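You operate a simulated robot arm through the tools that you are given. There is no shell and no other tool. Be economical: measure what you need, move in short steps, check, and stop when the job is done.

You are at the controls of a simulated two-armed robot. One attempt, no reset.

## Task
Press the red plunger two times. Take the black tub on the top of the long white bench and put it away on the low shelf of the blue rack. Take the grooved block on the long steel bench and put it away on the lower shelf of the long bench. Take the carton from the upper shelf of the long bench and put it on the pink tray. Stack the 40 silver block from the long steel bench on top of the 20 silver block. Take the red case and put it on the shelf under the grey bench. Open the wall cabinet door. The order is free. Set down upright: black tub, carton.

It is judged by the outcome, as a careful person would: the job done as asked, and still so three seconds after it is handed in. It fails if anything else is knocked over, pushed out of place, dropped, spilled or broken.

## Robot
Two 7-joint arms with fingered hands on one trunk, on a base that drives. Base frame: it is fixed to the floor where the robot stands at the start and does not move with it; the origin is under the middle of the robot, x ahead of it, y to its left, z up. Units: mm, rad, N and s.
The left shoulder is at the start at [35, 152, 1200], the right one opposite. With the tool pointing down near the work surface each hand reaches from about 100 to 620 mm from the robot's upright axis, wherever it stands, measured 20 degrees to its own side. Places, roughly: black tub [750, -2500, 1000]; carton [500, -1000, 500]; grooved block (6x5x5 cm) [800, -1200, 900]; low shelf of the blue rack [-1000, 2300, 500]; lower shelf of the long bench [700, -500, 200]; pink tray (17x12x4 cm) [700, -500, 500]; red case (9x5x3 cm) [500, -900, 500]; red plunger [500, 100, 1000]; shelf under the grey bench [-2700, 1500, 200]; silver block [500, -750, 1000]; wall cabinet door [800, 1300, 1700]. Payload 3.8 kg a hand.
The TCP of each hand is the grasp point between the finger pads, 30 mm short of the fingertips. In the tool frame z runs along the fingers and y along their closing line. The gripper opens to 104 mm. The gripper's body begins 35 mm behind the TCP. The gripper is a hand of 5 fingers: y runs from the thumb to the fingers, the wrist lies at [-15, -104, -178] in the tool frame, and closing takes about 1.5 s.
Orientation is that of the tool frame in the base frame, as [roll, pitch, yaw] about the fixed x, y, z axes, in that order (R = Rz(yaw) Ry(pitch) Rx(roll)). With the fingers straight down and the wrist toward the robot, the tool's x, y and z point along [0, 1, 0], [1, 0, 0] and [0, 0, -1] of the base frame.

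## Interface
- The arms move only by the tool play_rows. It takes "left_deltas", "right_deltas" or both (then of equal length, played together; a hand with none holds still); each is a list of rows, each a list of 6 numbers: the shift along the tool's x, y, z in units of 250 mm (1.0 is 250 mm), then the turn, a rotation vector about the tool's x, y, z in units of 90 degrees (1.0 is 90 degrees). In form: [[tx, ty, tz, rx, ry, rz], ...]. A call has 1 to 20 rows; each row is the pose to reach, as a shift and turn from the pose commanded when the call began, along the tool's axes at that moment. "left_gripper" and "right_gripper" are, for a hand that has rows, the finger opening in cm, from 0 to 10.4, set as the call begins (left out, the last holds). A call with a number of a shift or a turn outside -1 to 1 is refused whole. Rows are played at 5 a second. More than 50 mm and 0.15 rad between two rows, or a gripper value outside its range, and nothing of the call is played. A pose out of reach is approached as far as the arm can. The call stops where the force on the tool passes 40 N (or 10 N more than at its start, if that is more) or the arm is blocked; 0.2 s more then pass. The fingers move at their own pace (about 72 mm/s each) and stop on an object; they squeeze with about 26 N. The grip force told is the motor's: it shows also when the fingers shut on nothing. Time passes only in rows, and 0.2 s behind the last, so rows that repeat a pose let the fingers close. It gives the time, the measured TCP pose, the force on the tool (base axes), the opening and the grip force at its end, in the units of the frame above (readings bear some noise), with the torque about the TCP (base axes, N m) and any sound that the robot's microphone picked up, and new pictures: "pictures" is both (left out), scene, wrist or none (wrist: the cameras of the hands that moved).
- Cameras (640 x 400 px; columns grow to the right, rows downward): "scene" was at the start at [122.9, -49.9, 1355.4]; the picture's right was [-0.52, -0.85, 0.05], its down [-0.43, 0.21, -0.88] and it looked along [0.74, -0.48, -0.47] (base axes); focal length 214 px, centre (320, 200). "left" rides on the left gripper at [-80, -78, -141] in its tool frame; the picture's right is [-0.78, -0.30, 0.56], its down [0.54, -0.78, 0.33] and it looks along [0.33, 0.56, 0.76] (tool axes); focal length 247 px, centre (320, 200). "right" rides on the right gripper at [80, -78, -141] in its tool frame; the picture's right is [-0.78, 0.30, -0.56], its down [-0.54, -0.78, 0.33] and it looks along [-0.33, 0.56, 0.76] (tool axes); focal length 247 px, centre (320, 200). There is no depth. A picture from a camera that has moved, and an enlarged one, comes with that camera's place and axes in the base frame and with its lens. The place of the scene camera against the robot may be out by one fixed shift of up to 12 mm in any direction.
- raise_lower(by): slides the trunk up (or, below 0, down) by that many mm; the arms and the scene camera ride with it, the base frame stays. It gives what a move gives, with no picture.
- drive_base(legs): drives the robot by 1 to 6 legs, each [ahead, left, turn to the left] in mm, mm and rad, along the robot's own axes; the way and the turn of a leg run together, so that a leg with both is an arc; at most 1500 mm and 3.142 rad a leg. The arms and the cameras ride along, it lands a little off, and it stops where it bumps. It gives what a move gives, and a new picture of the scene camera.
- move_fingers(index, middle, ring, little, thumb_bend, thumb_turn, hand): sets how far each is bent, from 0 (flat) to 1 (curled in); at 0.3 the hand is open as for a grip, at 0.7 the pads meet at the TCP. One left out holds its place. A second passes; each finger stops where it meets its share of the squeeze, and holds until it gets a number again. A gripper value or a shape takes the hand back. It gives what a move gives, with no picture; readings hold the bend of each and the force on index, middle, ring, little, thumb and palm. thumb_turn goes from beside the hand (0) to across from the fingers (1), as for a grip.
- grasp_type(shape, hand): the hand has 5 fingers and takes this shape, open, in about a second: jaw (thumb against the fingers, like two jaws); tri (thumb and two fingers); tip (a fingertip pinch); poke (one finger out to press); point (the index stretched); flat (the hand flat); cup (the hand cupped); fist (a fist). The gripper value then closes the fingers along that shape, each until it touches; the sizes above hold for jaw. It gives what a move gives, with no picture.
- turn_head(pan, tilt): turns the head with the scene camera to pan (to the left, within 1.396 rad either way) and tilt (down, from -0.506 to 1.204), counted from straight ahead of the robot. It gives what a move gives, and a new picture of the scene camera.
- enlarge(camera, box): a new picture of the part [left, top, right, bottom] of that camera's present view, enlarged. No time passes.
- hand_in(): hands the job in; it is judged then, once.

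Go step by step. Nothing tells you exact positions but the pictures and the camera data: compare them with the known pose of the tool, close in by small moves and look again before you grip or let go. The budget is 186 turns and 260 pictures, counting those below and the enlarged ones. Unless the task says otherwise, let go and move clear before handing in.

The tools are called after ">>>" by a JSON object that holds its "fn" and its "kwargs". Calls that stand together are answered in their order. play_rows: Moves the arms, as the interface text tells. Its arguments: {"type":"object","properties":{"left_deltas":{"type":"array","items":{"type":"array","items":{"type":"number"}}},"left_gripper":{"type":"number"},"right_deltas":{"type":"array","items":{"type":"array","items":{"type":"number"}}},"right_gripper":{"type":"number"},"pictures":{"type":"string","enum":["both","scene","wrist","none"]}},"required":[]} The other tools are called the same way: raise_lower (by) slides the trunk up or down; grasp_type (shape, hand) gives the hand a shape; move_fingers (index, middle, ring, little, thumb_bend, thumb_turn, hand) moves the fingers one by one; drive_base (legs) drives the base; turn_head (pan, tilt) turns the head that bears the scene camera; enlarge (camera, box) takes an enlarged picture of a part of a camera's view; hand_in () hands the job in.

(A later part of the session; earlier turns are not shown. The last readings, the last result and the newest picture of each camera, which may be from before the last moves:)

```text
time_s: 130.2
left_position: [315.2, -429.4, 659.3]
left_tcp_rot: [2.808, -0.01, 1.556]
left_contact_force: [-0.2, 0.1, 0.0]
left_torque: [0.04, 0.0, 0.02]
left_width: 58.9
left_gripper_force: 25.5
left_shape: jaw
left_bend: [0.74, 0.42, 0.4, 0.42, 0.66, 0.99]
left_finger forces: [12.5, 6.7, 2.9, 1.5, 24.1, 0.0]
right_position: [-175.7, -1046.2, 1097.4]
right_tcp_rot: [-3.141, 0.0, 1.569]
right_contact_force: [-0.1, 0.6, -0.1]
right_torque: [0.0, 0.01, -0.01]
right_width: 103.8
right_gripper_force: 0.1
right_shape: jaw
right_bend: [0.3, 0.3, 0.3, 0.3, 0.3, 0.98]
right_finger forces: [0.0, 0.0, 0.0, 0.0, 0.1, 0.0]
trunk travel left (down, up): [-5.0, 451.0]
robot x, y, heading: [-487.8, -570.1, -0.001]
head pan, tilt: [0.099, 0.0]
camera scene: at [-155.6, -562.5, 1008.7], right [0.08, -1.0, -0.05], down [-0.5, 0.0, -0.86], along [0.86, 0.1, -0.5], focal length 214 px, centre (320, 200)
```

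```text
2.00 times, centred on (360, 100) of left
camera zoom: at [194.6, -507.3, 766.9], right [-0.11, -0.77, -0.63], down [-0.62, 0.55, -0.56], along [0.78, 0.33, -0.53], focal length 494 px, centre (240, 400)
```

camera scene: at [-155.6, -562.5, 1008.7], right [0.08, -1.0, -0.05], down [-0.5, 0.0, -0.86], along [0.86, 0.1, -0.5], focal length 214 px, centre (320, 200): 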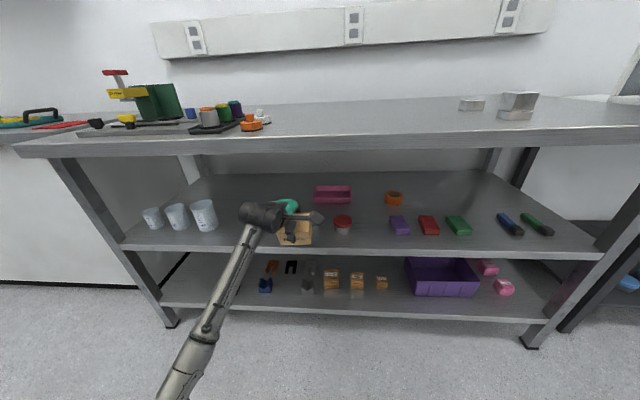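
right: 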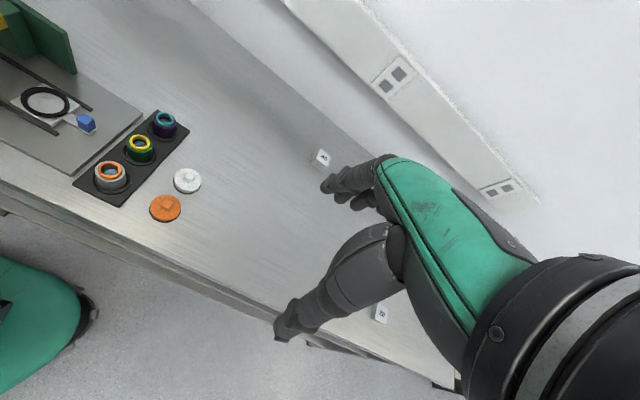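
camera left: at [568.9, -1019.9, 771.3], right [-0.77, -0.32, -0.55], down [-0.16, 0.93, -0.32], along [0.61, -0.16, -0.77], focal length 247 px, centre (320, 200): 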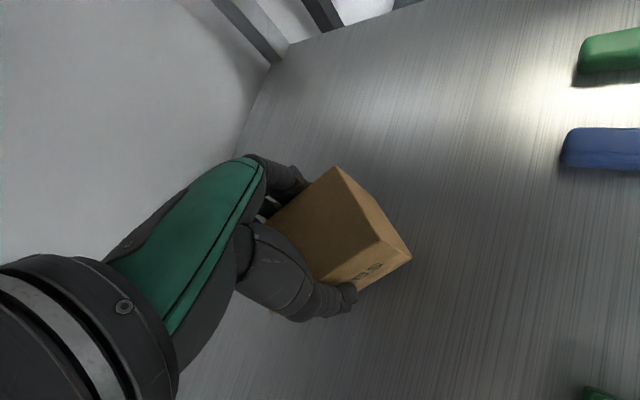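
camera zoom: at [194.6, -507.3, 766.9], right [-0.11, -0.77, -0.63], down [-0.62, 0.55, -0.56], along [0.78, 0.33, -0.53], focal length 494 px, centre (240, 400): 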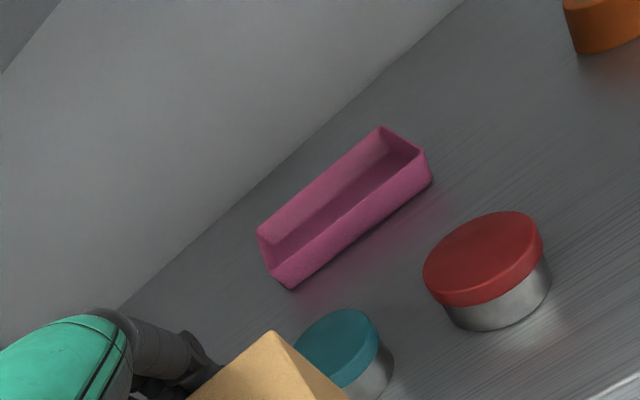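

Tray centre estimated at [690, -524] (front foot x≈650, y -442…-604). I'll go around right of the red jar and forward.

>>> {"fn": "drive_base", "kwargs": {"legs": [[0, -245, 0], [375, 0, 0]]}}

>>> {"fn": "enlarge", "kwargs": {"camera": "left", "box": [0, 0, 640, 400]}}

```text
time_s: 133.9
left_position: [684.0, -691.2, 658.8]
left_tcp_rot: [2.81, -0.01, 1.547]
left_contact_force: [-0.9, -0.1, -0.7]
left_torque: [0.03, 0.04, -0.03]
left_width: 58.9
left_gripper_force: 26.2
left_shape: jaw
left_bend: [0.74, 0.42, 0.4, 0.42, 0.66, 0.99]
left_finger forces: [12.6, 6.8, 3.1, 1.5, 24.1, 0.0]
right_position: [187.8, -1305.1, 1096.6]
right_tcp_rot: [-3.139, 0.0, 1.56]
right_contact_force: [-0.1, 0.8, -0.5]
right_torque: [-0.02, 0.05, 0.03]
right_width: 104.1
right_gripper_force: 0.1
right_shape: jaw
right_bend: [0.3, 0.3, 0.3, 0.3, 0.3, 0.98]
right_finger forces: [0.0, 0.0, 0.1, 0.0, 0.0, 0.0]
trunk travel left (down, up): [-5.0, 451.0]
robot x, y, heading: [-117.8, -822.4, -0.013]
head pan, tilt: [0.099, 0.0]
camera scene: at [212.3, -820.3, 1008.5], right [0.07, -1.0, -0.05], down [-0.5, 0.01, -0.86], along [0.86, 0.09, -0.5], focal length 214 px, centre (320, 200)
```

scene: 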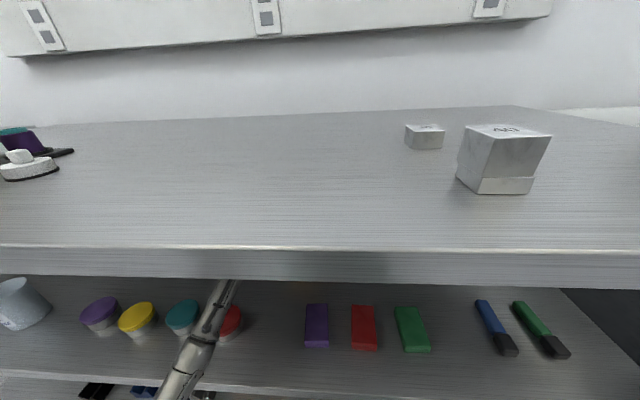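

```text
1.00 times, centred on (320, 200) of left (not enlarged: the box is as wide or as high as the picture)
camera zoom: at [562.8, -768.0, 766.5], right [-0.12, -0.77, -0.63], down [-0.61, 0.56, -0.56], along [0.78, 0.32, -0.54], focal length 247 px, centre (320, 200)
```

zoom: 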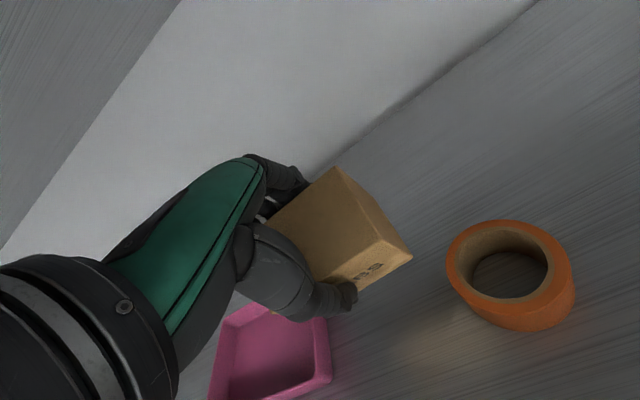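

>>> {"fn": "drive_base", "kwargs": {"legs": [[0, 125, 0.013]]}}

>>> {"fn": "enlarge", "kwargs": {"camera": "left", "box": [160, 200, 480, 400]}}

```text
time_s: 135.2
left_position: [684.8, -554.7, 659.2]
left_tcp_rot: [2.809, -0.009, 1.556]
left_contact_force: [0.2, 0.2, -0.4]
left_torque: [-0.03, 0.0, 0.01]
left_width: 58.9
left_gripper_force: 26.1
left_shape: jaw
left_bend: [0.74, 0.42, 0.4, 0.42, 0.66, 0.99]
left_finger forces: [12.6, 6.7, 3.0, 1.5, 24.1, 0.0]
right_position: [193.3, -1172.7, 1097.2]
right_tcp_rot: [-3.139, -0.001, 1.568]
right_contact_force: [0.6, 0.8, 0.1]
right_torque: [-0.06, 0.0, -0.03]
right_width: 103.8
right_gripper_force: 0.0
right_shape: jaw
right_bend: [0.3, 0.3, 0.3, 0.3, 0.3, 0.98]
right_finger forces: [0.0, 0.0, 0.0, 0.1, 0.0, 0.0]
trunk travel left (down, up): [-5.0, 451.0]
robot x, y, heading: [-113.7, -694.4, -0.002]
head pan, tilt: [0.099, 0.0]
camera scene: at [212.7, -689.3, 1008.7], right [0.08, -1.0, -0.05], down [-0.5, 0.0, -0.86], along [0.86, 0.1, -0.5], focal length 214 px, centre (320, 200)
```

scene: 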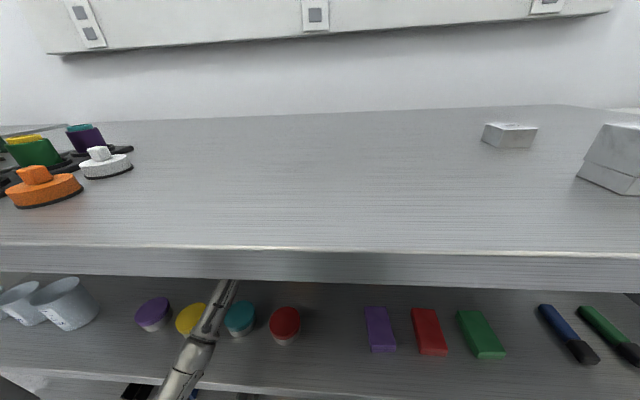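

```text
2.00 times, centred on (320, 300) of left
camera zoom: at [562.8, -633.8, 766.9], right [-0.11, -0.77, -0.63], down [-0.62, 0.55, -0.56], along [0.78, 0.33, -0.53], focal length 494 px, centre (320, 0)
```

zoom: 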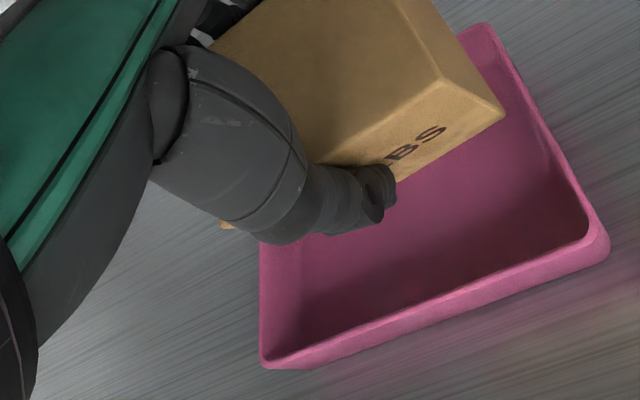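

The close view fixes the tray: rim z≈558, centre [701, -521]. I'll centre over it and straighten the hand while lowering.

>>> {"fn": "play_rows", "kwargs": {"left_deltas": [[0.07, 0, 0, 0, 0, 0], [0.132, 0.01, 0, 0, 0, 0], [0.132, 0.01, 0.033, 0.06, 0, 0], [0.132, 0.0195, 0.066, 0.122, 0, 0], [0.132, 0.018, 0.11, 0.17, 0, 0], [0.132, 0.016, 0.149, 0.2117, 0, 0], [0.132, 0.016, 0.149, 0.2117, 0, 0]], "pictures": "wrist"}}

>>> {"fn": "enlarge", "kwargs": {"camera": "left", "box": [220, 130, 480, 310]}}

```text
time_s: 136.8
left_position: [699.9, -523.2, 626.3]
left_tcp_rot: [3.141, -0.01, 1.555]
left_contact_force: [-0.7, -0.6, -0.9]
left_torque: [0.04, -0.03, 0.0]
left_width: 59.0
left_gripper_force: 26.0
left_shape: jaw
left_bend: [0.74, 0.42, 0.4, 0.42, 0.66, 0.99]
left_finger forces: [12.5, 6.6, 3.0, 1.5, 23.8, 0.0]
right_position: [191.5, -1174.3, 1097.3]
right_tcp_rot: [-3.14, -0.001, 1.568]
right_contact_force: [0.1, -0.5, -0.6]
right_torque: [0.01, 0.02, 0.01]
right_width: 104.0
right_gripper_force: 0.1
right_shape: jaw
right_bend: [0.3, 0.3, 0.3, 0.3, 0.3, 0.98]
right_finger forces: [0.0, 0.1, 0.1, 0.0, 0.0, 0.0]
trunk travel left (down, up): [-5.0, 451.0]
robot x, y, heading: [-118.2, -699.5, -0.001]
head pan, tilt: [0.099, 0.0]
camera left: at [620.3, -602.0, 766.8], right [-0.31, -0.77, -0.56], down [-0.77, 0.55, -0.33], along [0.56, 0.33, -0.76], focal length 247 px, centre (320, 200)
```

left: 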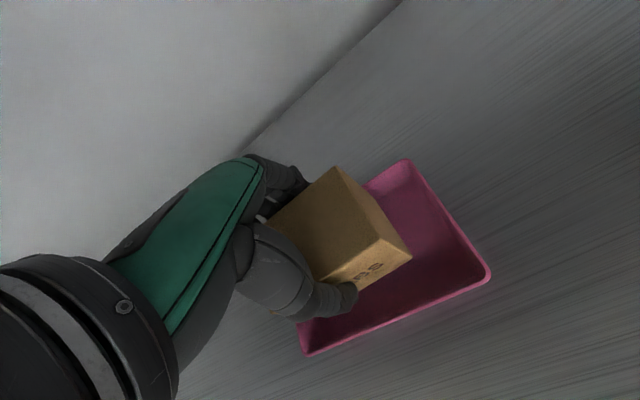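

```text
2.22 times, centred on (350, 220) of left
camera zoom: at [620.3, -602.0, 766.8], right [-0.31, -0.77, -0.56], down [-0.77, 0.55, -0.33], along [0.56, 0.33, -0.76], focal length 549 px, centre (253, 156)
```

zoom: 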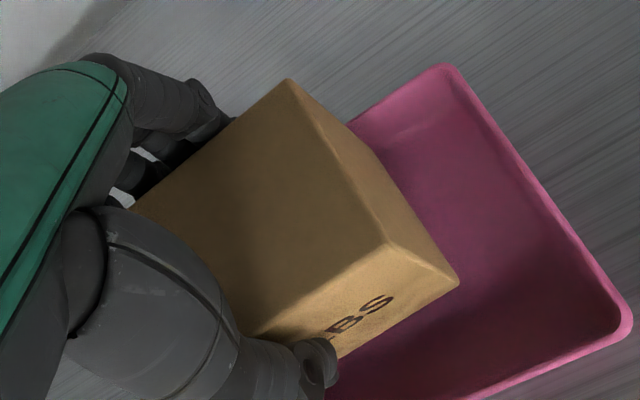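

Aligned within the tray; shift 5 mm nearer and lower to contact.

>>> {"fn": "play_rows", "kwargs": {"left_deltas": [[0, -0.02, 0.04, 0, 0, 0], [0, -0.02, 0.08, 0, 0, 0], [0, -0.02, 0.11, 0, 0, 0], [0, -0.02, 0.125, 0, 0, 0], [0, -0.02, 0.135, 0, 0, 0], [0, -0.02, 0.142, 0, 0, 0]], "pictures": "wrist"}}

```text
time_s: 138.2
left_position: [695.0, -524.1, 591.6]
left_tcp_rot: [3.139, -0.011, 1.558]
left_contact_force: [0.3, 0.7, 3.5]
left_torque: [-0.05, 0.09, -0.01]
left_width: 58.9
left_gripper_force: 26.3
left_shape: jaw
left_bend: [0.74, 0.42, 0.4, 0.42, 0.66, 0.99]
left_finger forces: [13.0, 7.0, 3.2, 1.7, 24.2, 0.0]
right_position: [191.7, -1175.1, 1097.0]
right_tcp_rot: [-3.141, -0.001, 1.569]
right_contact_force: [0.3, -0.4, 0.3]
right_torque: [-0.01, 0.05, -0.01]
right_width: 103.9
right_gripper_force: 0.1
right_shape: jaw
right_bend: [0.3, 0.3, 0.3, 0.3, 0.3, 0.98]
right_finger forces: [0.0, 0.0, 0.0, 0.0, 0.0, 0.0]
trunk travel left (down, up): [-5.0, 451.0]
robot x, y, heading: [-118.5, -697.0, -0.002]
head pan, tilt: [0.099, 0.0]
camera left: at [615.7, -601.8, 732.4], right [-0.31, -0.77, -0.57], down [-0.77, 0.55, -0.33], along [0.56, 0.33, -0.76], focal length 247 px, centre (320, 200)
```

left: 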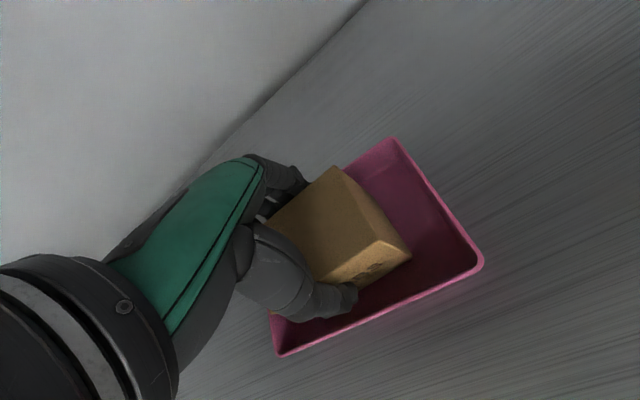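

Contact made. Open, rise 20 mm, slide out sideways to the right, then back out the way I came.

>>> {"fn": "play_rows", "kwargs": {"left_deltas": [[0, 0, 0, 0, 0, 0], [0, 0, 0, 0, 0, 0], [0, 0, 0, 0, 0, 0], [0, 0, 0, 0, 0, 0], [0, 0, -0.04, 0, 0, 0], [0, 0, -0.08, 0, 0, 0]], "left_gripper": 10.0, "pictures": "wrist"}}

```text
time_s: 139.6
left_position: [694.1, -522.3, 611.4]
left_tcp_rot: [-3.141, -0.012, 1.558]
left_contact_force: [-1.2, 0.4, 0.0]
left_torque: [0.0, 0.0, 0.03]
left_width: 99.5
left_gripper_force: 0.0
left_shape: jaw
left_bend: [0.31, 0.31, 0.3, 0.31, 0.31, 0.98]
left_finger forces: [0.1, 0.1, 0.1, 0.0, 0.0, 0.0]
right_position: [191.5, -1174.6, 1096.4]
right_tcp_rot: [-3.139, 0.0, 1.568]
right_contact_force: [-0.4, 0.0, 0.0]
right_torque: [0.01, 0.02, -0.01]
right_width: 103.9
right_gripper_force: 0.0
right_shape: jaw
right_bend: [0.3, 0.3, 0.3, 0.3, 0.3, 0.98]
right_finger forces: [0.1, 0.0, 0.0, 0.0, 0.0, 0.0]
trunk travel left (down, up): [-5.0, 451.0]
robot x, y, heading: [-115.0, -697.6, 0.0]
head pan, tilt: [0.099, 0.0]
camera left: at [615.9, -602.1, 751.7], right [-0.31, -0.77, -0.56], down [-0.77, 0.55, -0.33], along [0.56, 0.33, -0.76], focal length 247 px, centre (320, 200)
```

left: 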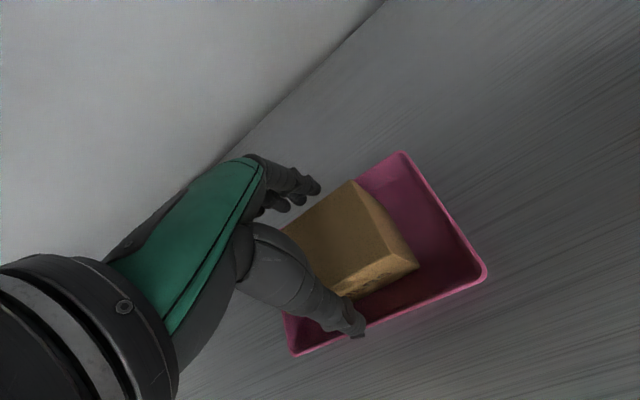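

>>> {"fn": "drive_base", "kwargs": {"legs": [[0, -155, 0]]}}

>>> {"fn": "drive_base", "kwargs": {"legs": [[-380, 0, 0]]}}

>>> {"fn": "enlarge", "kwargs": {"camera": "scene", "box": [230, 150, 470, 300]}}

```text
time_s: 141.0
left_position: [694.8, -679.4, 611.7]
left_tcp_rot: [3.141, -0.01, 1.556]
left_contact_force: [0.0, -0.8, 0.2]
left_torque: [-0.01, 0.02, 0.01]
left_width: 99.7
left_gripper_force: 0.1
left_shape: jaw
left_bend: [0.31, 0.31, 0.3, 0.31, 0.31, 0.98]
left_finger forces: [0.0, 0.1, 0.0, 0.1, 0.0, 0.2]
right_position: [192.1, -1331.6, 1096.1]
right_tcp_rot: [-3.14, -0.002, 1.57]
right_contact_force: [0.6, 0.1, -0.2]
right_torque: [0.0, -0.01, 0.01]
right_width: 104.0
right_gripper_force: 0.1
right_shape: jaw
right_bend: [0.3, 0.3, 0.3, 0.3, 0.3, 0.98]
right_finger forces: [0.0, 0.1, 0.0, 0.0, 0.1, 0.1]
trunk travel left (down, up): [-5.0, 451.0]
robot x, y, heading: [-119.2, -851.5, 0.0]
head pan, tilt: [0.099, 0.0]
camera scene: at [212.2, -846.9, 1008.7], right [0.08, -1.0, -0.05], down [-0.5, 0.0, -0.86], along [0.86, 0.1, -0.5], focal length 214 px, centre (320, 200)
```

scene: 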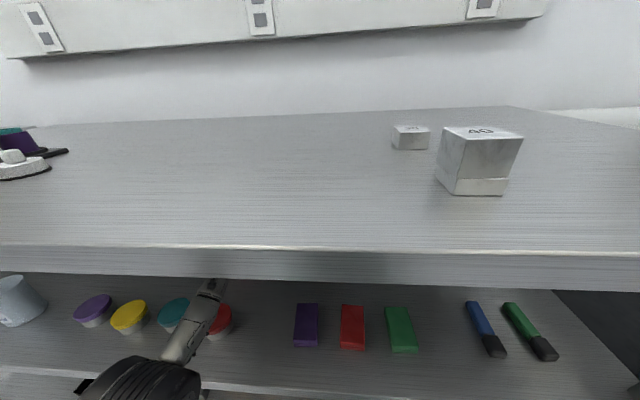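

```text
time_s: 143.4
left_position: [315.6, -675.5, 611.0]
left_tcp_rot: [3.142, -0.01, 1.556]
left_contact_force: [0.1, -0.5, 0.0]
left_torque: [-0.01, 0.0, 0.01]
left_width: 99.9
left_gripper_force: 0.1
left_shape: jaw
left_bend: [0.31, 0.31, 0.3, 0.31, 0.31, 0.98]
left_finger forces: [0.1, 0.0, 0.0, 0.0, 0.1, 0.0]
right_position: [-187.1, -1329.3, 1096.9]
right_tcp_rot: [-3.141, 0.001, 1.57]
right_contact_force: [0.5, 0.7, -0.1]
right_torque: [0.0, 0.04, 0.0]
right_width: 103.8
right_gripper_force: 0.1
right_shape: jaw
right_bend: [0.3, 0.3, 0.3, 0.3, 0.3, 0.98]
right_finger forces: [0.0, 0.0, 0.0, 0.0, 0.0, 0.0]
trunk travel left (down, up): [-5.0, 451.0]
robot x, y, heading: [-493.0, -854.4, -0.004]
head pan, tilt: [0.099, 0.0]
camera scene: at [-167.8, -844.7, 1009.0], right [0.08, -1.0, -0.05], down [-0.5, 0.0, -0.86], along [0.86, 0.1, -0.5], focal length 214 px, centre (320, 200)
```

scene: 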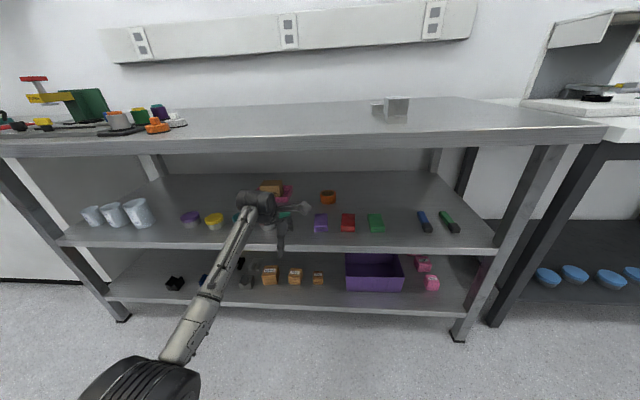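

```text
2.67 times, centred on (350, 225) of scene
camera zoom: at [-167.8, -844.7, 1009.0], right [0.08, -1.0, -0.05], down [-0.5, 0.0, -0.86], along [0.86, 0.1, -0.5], focal length 572 px, centre (240, 133)
```

zoom: 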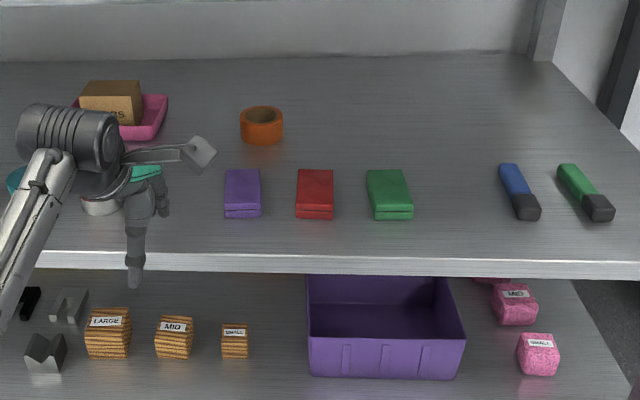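

The carton stands in the tray. Next the red case at about [480, -867], long axis along x; I'll turn the hand for a sideways grip and position for it.

>>> {"fn": "play_rows", "kwargs": {"left_deltas": [[-0.05, -0.08, 0, 0, 0, -0.08], [-0.1, -0.16, 0, 0, 0, -0.16], [-0.16, -0.24, 0, 0, 0, -0.25], [-0.21, -0.32, 0, 0, 0, -0.34], [-0.26, -0.32, 0, 0, 0, -0.43], [-0.316, -0.32, 0, 0, 0, -0.52], [-0.316, -0.32, 0, 0, 0, -0.61], [-0.316, -0.32, 0, 0, 0, -0.7], [-0.316, -0.32, 0, 0, 0, -0.79], [-0.316, -0.32, 0, 0, 0, -0.88], [-0.316, -0.32, 0, 0, 0, -0.96], [-0.316, -0.32, 0, 0, 0, -1.0]], "pictures": "none"}}

>>> {"fn": "drive_base", "kwargs": {"legs": [[0, -112, 0], [100, 0, 0]]}}

>>> {"fn": "enlarge", "kwargs": {"camera": "left", "box": [0, 0, 640, 400]}}

```text
time_s: 146.0
left_position: [234.3, -753.5, 611.3]
left_tcp_rot: [3.13, 0.0, 3.131]
left_contact_force: [-0.8, 0.1, 1.3]
left_torque: [-0.01, -0.02, -0.02]
left_width: 99.8
left_gripper_force: 0.1
left_shape: jaw
left_bend: [0.31, 0.31, 0.3, 0.31, 0.31, 0.98]
left_finger forces: [0.0, 0.0, 0.0, 0.0, 0.0, 0.1]
right_position: [-186.7, -1330.1, 1096.2]
right_tcp_rot: [-3.14, 0.0, 1.57]
right_contact_force: [-0.5, 0.1, 0.7]
right_torque: [-0.04, 0.0, 0.0]
right_width: 104.0
right_gripper_force: 0.0
right_shape: jaw
right_bend: [0.3, 0.3, 0.3, 0.3, 0.3, 0.98]
right_finger forces: [0.0, 0.0, 0.0, 0.0, 0.0, 0.0]
trunk travel left (down, up): [-5.0, 451.0]
robot x, y, heading: [-496.8, -850.8, 0.001]
head pan, tilt: [0.099, 0.0]
```

```text
time_s: 148.0
left_position: [333.1, -871.0, 608.5]
left_tcp_rot: [3.131, 0.001, 3.124]
left_contact_force: [-0.4, 0.4, -0.9]
left_torque: [0.01, -0.01, 0.01]
left_width: 99.7
left_gripper_force: 0.0
left_shape: jaw
left_bend: [0.31, 0.31, 0.3, 0.31, 0.31, 0.98]
left_finger forces: [0.0, 0.0, 0.1, 0.1, 0.0, 0.0]
right_position: [-88.4, -1443.7, 1096.7]
right_tcp_rot: [-3.14, 0.001, 1.568]
right_contact_force: [0.1, 0.3, -0.4]
right_torque: [0.01, 0.02, 0.0]
right_width: 103.6
right_gripper_force: 0.1
right_shape: jaw
right_bend: [0.3, 0.3, 0.3, 0.3, 0.3, 0.98]
right_finger forces: [0.1, 0.0, 0.0, 0.0, 0.1, 0.1]
trunk travel left (down, up): [-5.0, 451.0]
robot x, y, heading: [-399.7, -965.8, -0.003]
head pan, tilt: [0.099, 0.0]
camera scene: at [-68.4, -959.8, 1008.4], right [0.08, -1.0, -0.05], down [-0.5, 0.0, -0.86], along [0.86, 0.1, -0.5], focal length 214 px, centre (320, 200)
```

scene: 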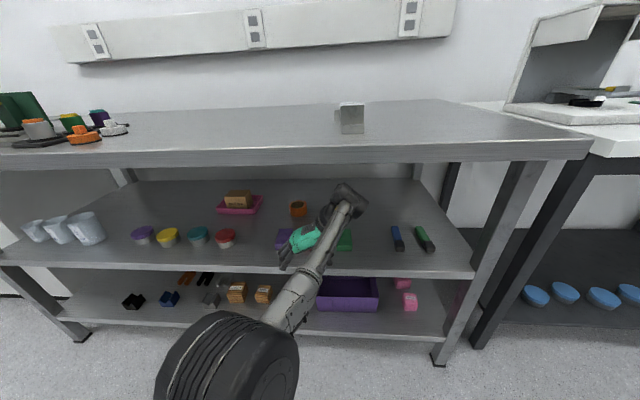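

```text
1.00 times, centred on (320, 200) of left (not enlarged: the box is as wide or as high as the picture)
camera zoom: at [411.3, -949.9, 749.8], right [0.77, -0.3, -0.56], down [-0.55, -0.76, -0.34], along [-0.33, 0.57, -0.76], focal length 247 px, centre (320, 200)
```

zoom: 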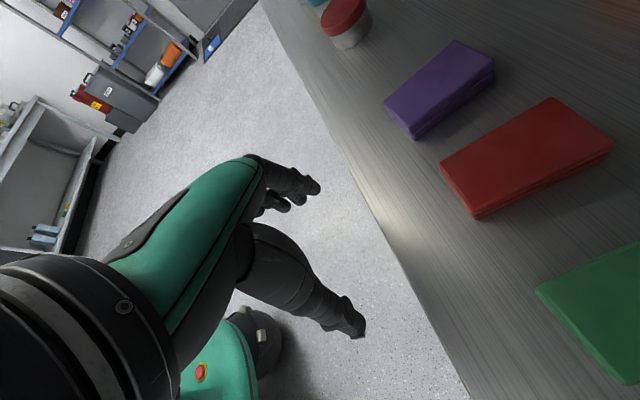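

The red case centre is [477, -866], axis-aligned. Drive over it.

>>> {"fn": "drive_base", "kwargs": {"legs": [[143, 5, 0]]}}

>>> {"fn": "enlarge", "kwargs": {"camera": "left", "box": [0, 0, 640, 400]}}

```text
time_s: 149.3
left_position: [476.4, -864.1, 609.6]
left_tcp_rot: [3.13, 0.001, 3.128]
left_contact_force: [-0.3, -0.3, -0.4]
left_torque: [-0.02, 0.01, 0.01]
left_width: 99.9
left_gripper_force: 0.2
left_shape: jaw
left_bend: [0.31, 0.31, 0.3, 0.31, 0.31, 0.98]
left_finger forces: [0.0, 0.1, 0.1, 0.0, 0.0, 0.0]
right_position: [56.6, -1438.7, 1096.8]
right_tcp_rot: [-3.14, -0.001, 1.572]
right_contact_force: [0.6, 1.0, 0.7]
right_torque: [0.02, 0.0, -0.01]
right_width: 103.7
right_gripper_force: 0.0
right_shape: jaw
right_bend: [0.3, 0.3, 0.3, 0.3, 0.3, 0.98]
right_finger forces: [0.0, 0.0, 0.1, 0.0, 0.0, 0.0]
trunk travel left (down, up): [-5.0, 451.0]
robot x, y, heading: [-253.0, -961.6, 0.003]
head pan, tilt: [0.099, 0.0]
camera scene: at [75.5, -954.4, 1008.4], right [0.08, -1.0, -0.05], down [-0.5, 0.0, -0.86], along [0.86, 0.1, -0.5], focal length 214 px, centre (320, 200)
```

scene: 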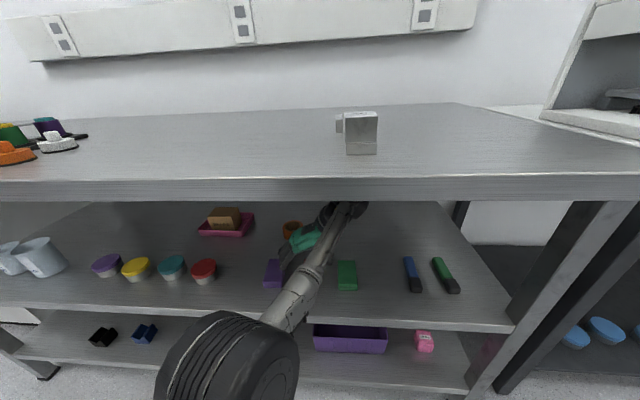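

```text
1.00 times, centred on (320, 200) of left (not enlarged: the box is as wide or as high as the picture)
camera zoom: at [555.1, -943.3, 750.0], right [0.77, -0.3, -0.56], down [-0.55, -0.77, -0.34], along [-0.33, 0.57, -0.76], focal length 247 px, centre (320, 200)
```

zoom: 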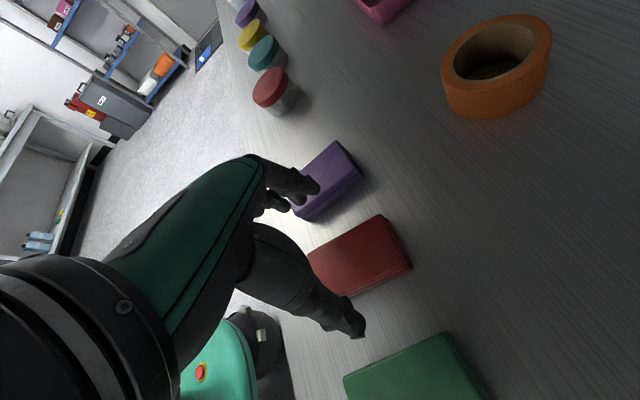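

>>> {"fn": "play_rows", "kwargs": {"left_deltas": [[0, -0.008, 0, 0, 0, 0], [0, -0.008, 0.06, 0, 0, 0], [0, -0.008, 0.12, 0, 0, 0], [0, -0.008, 0.17, 0, 0, 0], [0, -0.008, 0.21, 0, 0, 0], [0, -0.008, 0.21, 0, 0, 0]], "left_gripper": 8.2, "pictures": "wrist"}}

>>> {"fn": "play_rows", "kwargs": {"left_deltas": [[0, 0, 0, 0, 0, 0], [0, 0, 0, 0, 0, 0], [0, 0, 0, 0, 0, 0], [0, 0, 0, 0, 0, 0], [0, 0, 0, 0, 0, 0], [0, 0, 0, 0, 0, 0], [0, 0, 0, 0, 0, 0]], "left_gripper": 0, "pictures": "none"}}

>>> {"fn": "play_rows", "kwargs": {"left_deltas": [[0, 0, -0.06, 0, 0, 0], [0, 0, -0.12, 0, 0, 0], [0, 0, -0.2, 0, 0, 0], [0, 0, -0.26, 0, 0, 0]], "pictures": "wrist"}}

```text
time_s: 150.7
left_position: [476.4, -865.7, 560.0]
left_tcp_rot: [3.128, 0.003, 3.129]
left_contact_force: [0.1, -1.0, 4.3]
left_torque: [0.18, -0.03, -0.04]
left_width: 81.6
left_gripper_force: 0.1
left_shape: jaw
left_bend: [0.27, 0.34, 0.32, 0.33, 0.51, 0.99]
left_finger forces: [0.1, 4.3, 0.0, 0.0, 0.6, 0.0]
right_position: [54.3, -1438.5, 1097.8]
right_tcp_rot: [3.141, 0.001, 1.57]
right_contact_force: [-0.7, 0.5, -0.7]
right_torque: [0.02, 0.0, 0.03]
right_width: 104.1
right_gripper_force: 0.0
right_shape: jaw
right_bend: [0.3, 0.3, 0.3, 0.3, 0.3, 0.98]
right_finger forces: [0.1, 0.1, 0.0, 0.0, 0.0, 0.1]
trunk travel left (down, up): [-5.0, 451.0]
robot x, y, heading: [-253.7, -960.2, -0.0]
head pan, tilt: [0.099, 0.0]
camera left: at [553.7, -944.3, 701.0], right [0.77, -0.3, -0.56], down [-0.54, -0.77, -0.34], along [-0.32, 0.57, -0.76], focal length 247 px, centre (320, 200)
```

left: 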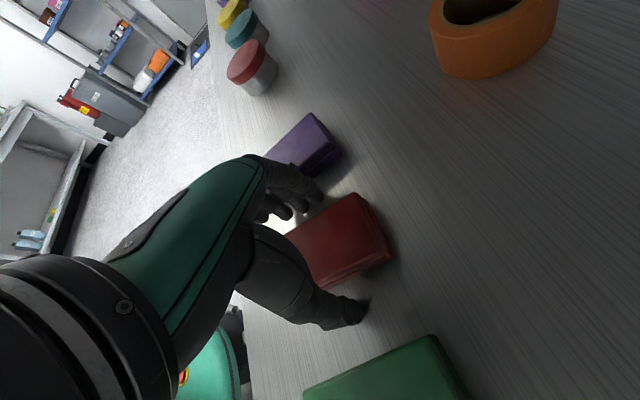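

```text
time_s: 152.3
left_position: [475.1, -865.1, 562.0]
left_tcp_rot: [3.13, 0.005, 3.128]
left_contact_force: [-1.0, -4.6, 17.2]
left_torque: [0.15, -0.09, 0.0]
left_width: 47.2
left_gripper_force: 25.9
left_shape: jaw
left_bend: [0.66, 0.47, 0.57, 0.55, 0.59, 1.0]
left_finger forces: [39.0, 0.0, 2.9, 0.4, 29.1, 0.0]
right_position: [52.3, -1440.1, 1096.6]
right_tcp_rot: [3.139, -0.002, 1.569]
right_contact_force: [-0.4, -0.2, 0.2]
right_torque: [0.01, 0.02, -0.03]
right_width: 104.0
right_gripper_force: 0.0
right_shape: jaw
right_bend: [0.3, 0.3, 0.3, 0.3, 0.3, 0.98]
right_finger forces: [0.0, 0.0, 0.0, 0.1, 0.0, 0.0]
trunk travel left (down, up): [-5.0, 451.0]
robot x, y, heading: [-254.4, -960.5, -0.001]
head pan, tilt: [0.099, 0.0]
```

```text
time_s: 153.3
left_position: [482.9, -869.6, 622.6]
left_tcp_rot: [3.131, -0.001, 3.128]
left_contact_force: [-0.1, -0.9, -0.9]
left_torque: [0.03, -0.03, -0.01]
left_width: 45.6
left_gripper_force: 25.6
left_shape: jaw
left_bend: [0.66, 0.47, 0.57, 0.55, 0.61, 1.0]
left_finger forces: [20.3, 0.0, 3.8, 1.1, 25.5, 0.0]
left hand out of reach, approached as far as the arm can: row 3, 4
right_position: [55.4, -1438.0, 1097.0]
right_tcp_rot: [-3.139, 0.0, 1.57]
right_contact_force: [0.3, -0.2, -0.2]
right_torque: [0.01, 0.02, -0.01]
right_width: 104.0
right_gripper_force: 0.0
right_shape: jaw
right_bend: [0.3, 0.3, 0.3, 0.3, 0.3, 0.98]
right_finger forces: [0.0, 0.0, 0.0, 0.0, 0.0, 0.0]
trunk travel left (down, up): [-5.0, 451.0]
robot x, y, heading: [-253.1, -962.3, -0.001]
head pan, tilt: [0.099, 0.0]
camera left: at [561.8, -949.3, 762.7], right [0.77, -0.3, -0.56], down [-0.55, -0.77, -0.34], along [-0.33, 0.57, -0.76], focal length 247 px, centre (320, 200)
```

left: 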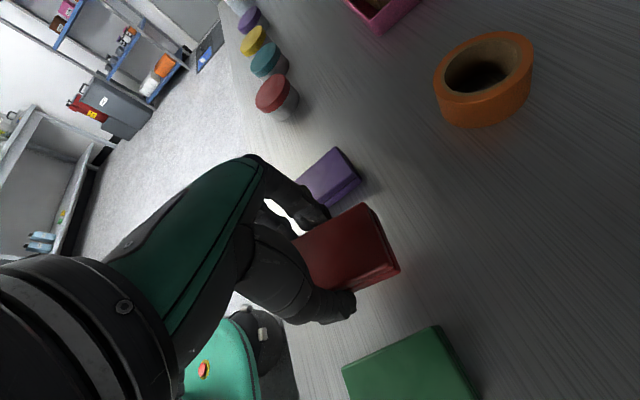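

The red case is held. Back out, then retract the arm and straighten up for the drive.

>>> {"fn": "drive_base", "kwargs": {"legs": [[-400, 0, 0]]}}

>>> {"fn": "play_rows", "kwargs": {"left_deltas": [[0.08, 0, 0, 0, 0, 0.08], [0.16, 0, 0, 0, 0, 0.16], [0.24, 0, 0, 0, 0, 0.25], [0.32, 0, 0, 0, 0, 0.34], [0.4, 0, -0.05, 0, 0, 0.43], [0.48, 0, -0.1, 0, 0, 0.52], [0.56, 0, -0.15, 0, 0, 0.61], [0.64, 0, -0.2, 0, 0, 0.7], [0.72, 0, -0.25, 0, 0, 0.79], [0.72, 0, -0.3, 0, 0, 0.88], [0.72, 0, -0.3, 0, 0, 0.96], [0.72, 0, -0.3, 0, 0, 1.0]], "pictures": "none"}}

>>> {"fn": "raise_lower", "kwargs": {"by": 270}}

>>> {"fn": "turn_head", "kwargs": {"pan": 0.5, "tilt": 0.5}}

```text
time_s: 155.8
left_position: [72.8, -870.2, 623.7]
left_tcp_rot: [3.132, 0.0, 3.128]
left_contact_force: [-1.1, -0.6, 0.1]
left_torque: [0.04, -0.04, -0.01]
left_width: 45.7
left_gripper_force: 26.2
left_shape: jaw
left_bend: [0.66, 0.47, 0.57, 0.55, 0.61, 1.0]
left_finger forces: [20.4, 0.0, 4.0, 1.2, 25.6, 0.1]
right_position: [-356.0, -1438.3, 1096.6]
right_tcp_rot: [-3.141, 0.0, 1.57]
right_contact_force: [-0.4, -0.2, -0.6]
right_torque: [0.04, -0.02, -0.03]
right_width: 103.7
right_gripper_force: 0.0
right_shape: jaw
right_bend: [0.3, 0.3, 0.3, 0.3, 0.3, 0.98]
right_finger forces: [0.0, 0.0, 0.0, 0.0, 0.1, 0.1]
trunk travel left (down, up): [-5.0, 451.0]
robot x, y, heading: [-666.4, -959.3, -0.001]
head pan, tilt: [0.099, 0.0]
camera scene: at [-336.4, -954.0, 1008.9], right [0.08, -1.0, -0.05], down [-0.5, 0.0, -0.86], along [0.86, 0.1, -0.5], focal length 214 px, centre (320, 200)
```

scene: 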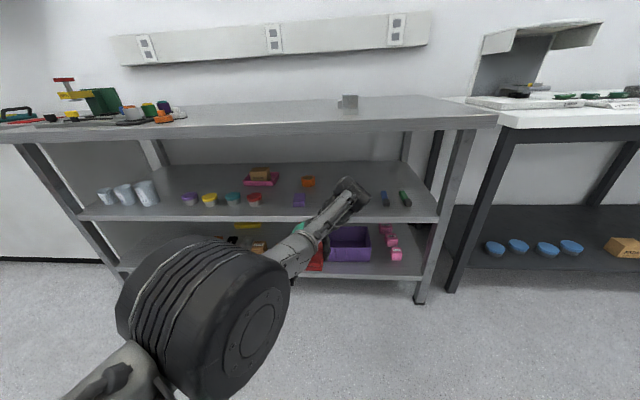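

```text
time_s: 158.4
left_position: [156.3, -1008.6, 731.5]
left_tcp_rot: [-3.138, -0.012, 1.554]
left_contact_force: [0.2, 0.1, -0.5]
left_torque: [-0.03, -0.04, -0.02]
left_width: 45.2
left_gripper_force: 25.9
left_shape: jaw
left_bend: [0.66, 0.47, 0.56, 0.55, 0.62, 1.0]
left_finger forces: [20.5, 0.0, 3.7, 1.3, 25.4, 0.0]
left hand out of reach, approached as far as the arm can: row 1, 2, 3, 4, 5, 6, 7, 8, 9, 10, 11, 12
right_position: [-356.4, -1438.7, 1096.6]
right_tcp_rot: [-3.14, 0.0, 1.569]
right_contact_force: [0.2, 0.5, 0.0]
right_torque: [0.04, 0.0, 0.02]
right_width: 103.9
right_gripper_force: 0.1
right_shape: jaw
right_bend: [0.3, 0.3, 0.3, 0.3, 0.3, 0.98]
right_finger forces: [0.0, 0.0, 0.0, 0.1, 0.0, 0.0]
trunk travel left (down, up): [-5.0, 451.0]
robot x, y, heading: [-663.1, -960.2, -0.008]
head pan, tilt: [0.099, 0.0]
```

```text
time_s: 161.2
left_position: [40.9, -1008.1, 1351.9]
left_tcp_rot: [2.707, -0.017, 1.562]
left_contact_force: [0.3, 0.2, 0.1]
left_torque: [-0.02, 0.03, 0.01]
left_width: 45.2
left_gripper_force: 25.9
left_shape: jaw
left_bend: [0.66, 0.47, 0.56, 0.55, 0.62, 1.0]
left_finger forces: [20.2, 0.0, 3.6, 1.3, 25.3, 0.0]
right_position: [-356.7, -1437.9, 1366.2]
right_tcp_rot: [-3.14, 0.001, 1.57]
right_contact_force: [-1.1, 0.8, -0.6]
right_torque: [-0.03, -0.02, 0.03]
right_width: 104.0
right_gripper_force: 0.1
right_shape: jaw
right_bend: [0.3, 0.3, 0.3, 0.3, 0.3, 0.98]
right_finger forces: [0.0, 0.0, 0.1, 0.1, 0.0, 0.0]
trunk travel left (down, up): [-275.0, 181.0]
robot x, y, heading: [-663.4, -962.3, -0.002]
head pan, tilt: [0.099, 0.0]
```

```text
time_s: 162.1
left_position: [38.4, -1007.7, 1353.9]
left_tcp_rot: [2.705, -0.017, 1.563]
left_contact_force: [0.5, 1.3, -0.2]
left_torque: [-0.01, 0.04, 0.0]
left_width: 45.1
left_gripper_force: 25.8
left_shape: jaw
left_bend: [0.66, 0.47, 0.56, 0.55, 0.62, 1.0]
left_finger forces: [20.3, 0.0, 3.6, 1.2, 25.3, 0.1]
right_position: [-356.2, -1436.8, 1367.1]
right_tcp_rot: [-3.14, 0.001, 1.568]
right_contact_force: [-1.0, 1.0, -0.2]
right_torque: [-0.01, -0.02, 0.02]
right_width: 104.0
right_gripper_force: 0.1
right_shape: jaw
right_bend: [0.3, 0.3, 0.3, 0.3, 0.3, 0.98]
right_finger forces: [0.0, 0.1, 0.0, 0.0, 0.0, 0.0]
trunk travel left (down, up): [-275.0, 181.0]
robot x, y, heading: [-662.4, -959.4, -0.004]
head pan, tilt: [0.499, 0.499]
camera scene: at [-540.5, -918.8, 1348.1], right [0.47, -0.88, -0.04], down [-0.5, -0.23, -0.84], along [0.73, 0.42, -0.54], focal length 214 px, centre (320, 200)
```

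scene: 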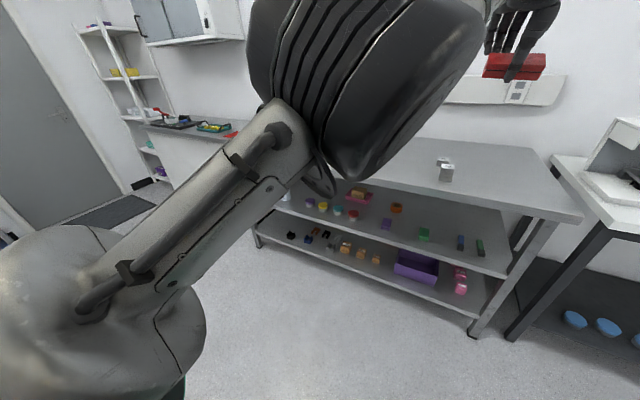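

Now turn around to look toward the grey bench and blue rack.

>>> {"fn": "drive_base", "kwargs": {"legs": [[-200, 0, 0], [0, 0, 2.5]]}}

>>> {"fn": "turn_head", "kwargs": {"pan": -0.5, "tilt": 0.2}}

```text
time_s: 169.7
left_position: [-1409.8, -512.6, 1354.2]
left_tcp_rot: [2.707, -0.016, -2.197]
left_contact_force: [-0.5, 0.6, 0.2]
left_torque: [0.02, -0.01, 0.0]
left_width: 44.2
left_gripper_force: 25.9
left_shape: jaw
left_bend: [0.66, 0.47, 0.56, 0.55, 0.63, 1.0]
left_finger forces: [19.5, 0.1, 3.4, 1.1, 24.2, 0.0]
right_position: [-836.9, -391.0, 1366.2]
right_tcp_rot: [-3.14, -0.001, -2.191]
right_contact_force: [-0.6, -0.3, 0.3]
right_torque: [-0.02, 0.03, -0.02]
right_width: 104.1
right_gripper_force: 0.1
right_shape: jaw
right_bend: [0.3, 0.3, 0.3, 0.3, 0.3, 0.98]
right_finger forces: [0.0, 0.0, 0.0, 0.0, 0.1, 0.0]
trunk travel left (down, up): [-275.0, 181.0]
robot x, y, heading: [-864.0, -960.4, 2.52]
head pan, tilt: [0.499, 0.499]
camera scene: at [-981.4, -926.7, 1348.0], right [0.12, 0.99, -0.04], down [0.54, -0.1, -0.84], along [-0.83, 0.08, -0.54], focal length 214 px, centre (320, 200)
```

scene: 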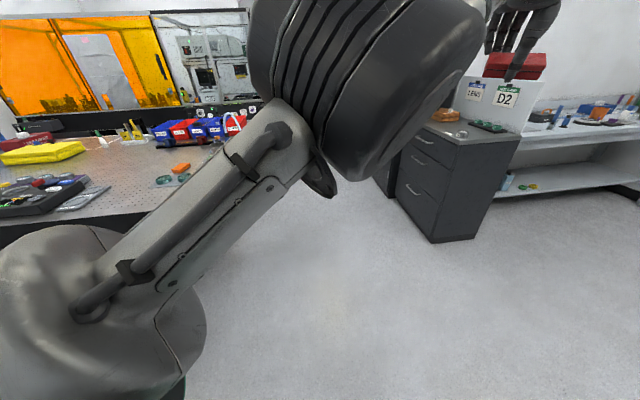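

```text
time_s: 170.9
left_position: [-1408.4, -512.0, 1353.4]
left_tcp_rot: [2.707, -0.015, -2.198]
left_contact_force: [-1.4, 0.5, -0.6]
left_torque: [-0.01, 0.03, -0.01]
left_width: 44.3
left_gripper_force: 25.5
left_shape: jaw
left_bend: [0.66, 0.47, 0.56, 0.55, 0.63, 1.0]
left_finger forces: [19.6, 0.0, 3.3, 1.0, 24.2, 0.0]
right_position: [-837.1, -392.6, 1366.4]
right_tcp_rot: [-3.141, -0.002, -2.193]
right_contact_force: [0.0, 0.9, -0.3]
right_torque: [0.0, -0.03, 0.03]
right_width: 103.9
right_gripper_force: 0.1
right_shape: jaw
right_bend: [0.3, 0.3, 0.3, 0.3, 0.3, 0.98]
right_finger forces: [0.1, 0.0, 0.1, 0.0, 0.0, 0.0]
trunk travel left (down, up): [-275.0, 181.0]
robot x, y, heading: [-863.7, -961.7, 2.522]
head pan, tilt: [-0.499, 0.201]
camera scene: at [-933.7, -852.5, 1375.4], right [0.9, 0.44, 0.04], down [0.16, -0.23, -0.96], along [-0.41, 0.87, -0.27], focal length 214 px, centre (320, 200)
```

scene: 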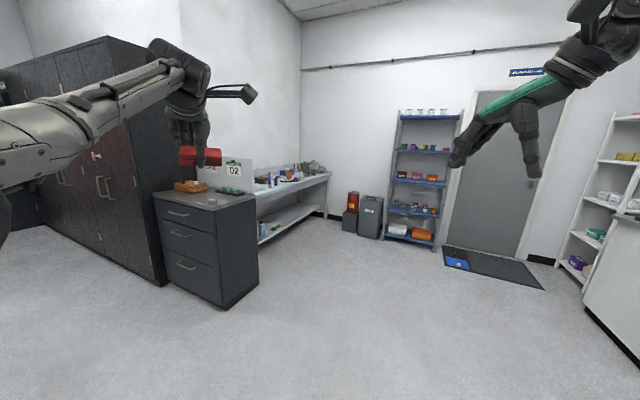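

Grey bench with its shelf is along the far-left wall (shelf front x≈-2520); the blue rack is ahead. I'll drive to face the grey bench.

>>> {"fn": "drive_base", "kwargs": {"legs": [[0, 0, -0.95], [1230, 340, 0], [1230, 340, 0], [0, 0, 1.57]]}}

>>> {"fn": "turn_head", "kwargs": {"pan": -0.2, "tilt": 0.5}}

```text
time_s: 187.7
left_position: [-1898.2, 2122.7, 1354.2]
left_tcp_rot: [2.704, -0.016, -2.553]
left_contact_force: [-0.4, 0.7, -0.5]
left_torque: [0.03, 0.0, -0.02]
left_width: 43.6
left_gripper_force: 25.5
left_shape: jaw
left_bend: [0.66, 0.47, 0.56, 0.56, 0.63, 1.0]
left_finger forces: [19.3, 0.1, 3.8, 1.0, 24.1, 0.0]
right_position: [-1312.3, 2031.8, 1371.0]
right_tcp_rot: [-3.138, 0.009, -2.57]
right_contact_force: [15.7, -16.6, 0.3]
right_torque: [0.06, -0.04, -1.1]
right_width: 103.9
right_gripper_force: 0.0
right_shape: jaw
right_bend: [0.3, 0.3, 0.37, 0.37, 0.3, 0.98]
right_finger forces: [0.1, 0.1, 14.4, 16.1, 0.0, 0.0]
trunk travel left (down, up): [-275.0, 181.0]
robot x, y, heading: [-1547.1, 1519.0, 2.165]
head pan, tilt: [-0.499, 0.201]
stopped in leg 4: the force on the tool passed its limit at 68 N (the readings are from after the stop); the commanded pose is now the measured one
camera scene: at [-1569.4, 1639.5, 1375.8], right [0.99, 0.09, 0.04], down [0.06, -0.27, -0.96], along [-0.08, 0.96, -0.27], focal length 214 px, centre (320, 200)
```

scene: 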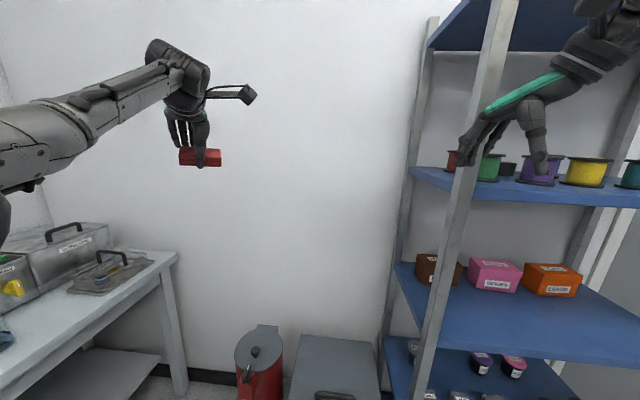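

```text
time_s: 188.5
left_position: [-1896.8, 2121.1, 1356.4]
left_tcp_rot: [2.7, -0.018, -2.552]
left_contact_force: [0.2, -0.2, -0.3]
left_torque: [-0.02, 0.0, -0.01]
left_width: 43.8
left_gripper_force: 25.6
left_shape: jaw
left_bend: [0.66, 0.47, 0.56, 0.56, 0.63, 1.0]
left_finger forces: [19.3, 0.0, 3.8, 1.0, 24.2, 0.0]
right_position: [-1311.0, 2031.9, 1371.7]
right_tcp_rot: [3.139, 0.008, -2.565]
right_contact_force: [19.7, -14.8, 1.9]
right_torque: [0.23, -0.11, -1.4]
right_width: 104.1
right_gripper_force: 0.0
right_shape: jaw
right_bend: [0.3, 0.3, 0.37, 0.37, 0.3, 0.98]
right_finger forces: [0.1, 0.0, 13.7, 18.9, 0.0, 0.1]
trunk travel left (down, up): [-275.0, 181.0]
robot x, y, heading: [-1548.2, 1515.4, 2.162]
head pan, tilt: [-0.201, 0.499]
camera scene: at [-1592.5, 1627.6, 1348.0], right [0.92, 0.38, 0.01], down [0.22, -0.5, -0.84], along [-0.31, 0.78, -0.55], focal length 214 px, centre (320, 200)
```

scene: 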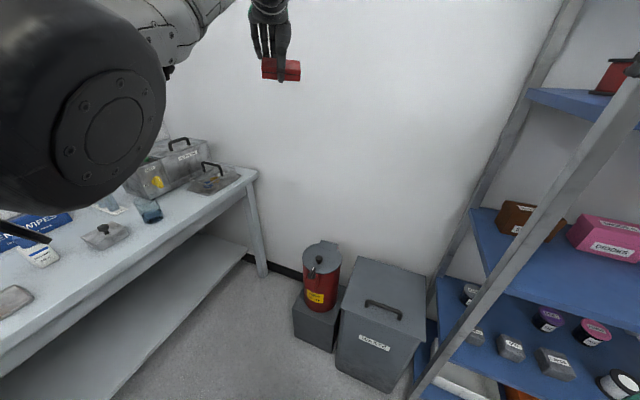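

The right hand brushed the blue rack's post while turning. I'll turn back to release it and check the rack.

>>> {"fn": "drive_base", "kwargs": {"legs": [[0, 0, -0.2], [-300, 100, 0]]}}

>>> {"fn": "turn_head", "kwargs": {"pan": -0.8, "tilt": 0.25}}

```text
time_s: 191.3
left_position: [-1750.4, 1873.5, 1350.5]
left_tcp_rot: [2.71, -0.016, -2.755]
left_contact_force: [-0.5, -0.4, -0.7]
left_torque: [0.01, 0.03, 0.0]
left_width: 44.3
left_gripper_force: 25.8
left_shape: jaw
left_bend: [0.66, 0.47, 0.56, 0.56, 0.63, 1.0]
left_finger forces: [19.2, 0.0, 3.7, 0.8, 23.9, 0.0]
right_position: [-1197.0, 1670.1, 1368.7]
right_tcp_rot: [-3.135, 0.007, -2.767]
right_contact_force: [-0.8, 0.2, -0.1]
right_torque: [-0.07, -0.02, 0.01]
right_width: 103.8
right_gripper_force: 0.0
right_shape: jaw
right_bend: [0.3, 0.3, 0.3, 0.3, 0.3, 0.98]
right_finger forces: [0.0, 0.0, 0.1, 0.0, 0.1, 0.0]
trunk travel left (down, up): [-275.0, 181.0]
robot x, y, heading: [-1525.6, 1206.1, 1.961]
head pan, tilt: [-0.201, 0.499]
camera scene: at [-1552.3, 1330.3, 1346.9], right [0.98, 0.19, 0.02], down [0.12, -0.54, -0.83], along [-0.15, 0.82, -0.55], focal length 214 px, centre (320, 200)
```

scene: 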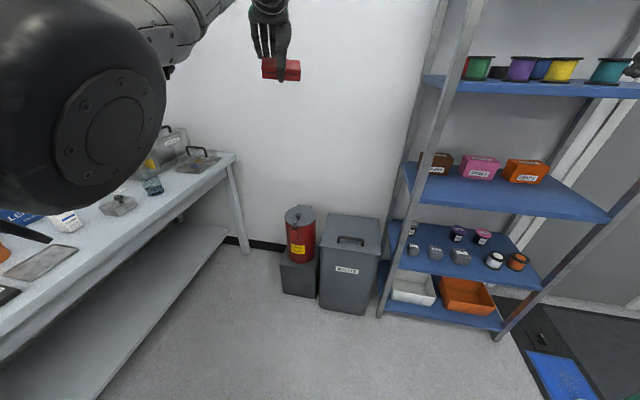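

```text
time_s: 192.3
left_position: [-1751.3, 1873.2, 1352.4]
left_tcp_rot: [2.707, -0.015, -2.755]
left_contact_force: [-0.6, -0.1, -0.3]
left_torque: [0.0, 0.0, 0.01]
left_width: 43.9
left_gripper_force: 26.4
left_shape: jaw
left_bend: [0.66, 0.47, 0.56, 0.56, 0.63, 1.0]
left_finger forces: [19.2, 0.1, 3.7, 0.9, 23.8, 0.0]
right_position: [-1196.8, 1668.0, 1368.6]
right_tcp_rot: [-3.136, 0.007, -2.769]
right_contact_force: [-0.4, 0.0, 1.0]
right_torque: [0.0, -0.01, -0.02]
right_width: 103.6
right_gripper_force: 0.1
right_shape: jaw
right_bend: [0.3, 0.3, 0.3, 0.3, 0.3, 0.98]
right_finger forces: [0.0, 0.0, 0.0, 0.1, 0.1, 0.0]
trunk travel left (down, up): [-275.0, 181.0]
robot x, y, heading: [-1524.1, 1208.9, 1.959]
head pan, tilt: [-0.799, 0.25]
camera scene: at [-1498.6, 1327.2, 1372.3], right [0.92, -0.39, 0.06], down [-0.07, -0.31, -0.95], along [0.39, 0.87, -0.31], focal length 214 px, centre (320, 200)
```

scene: 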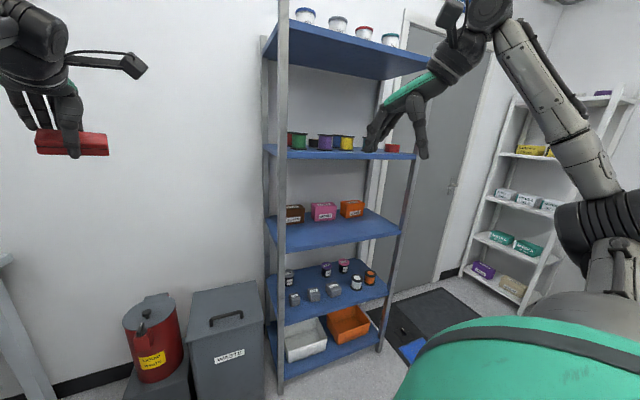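

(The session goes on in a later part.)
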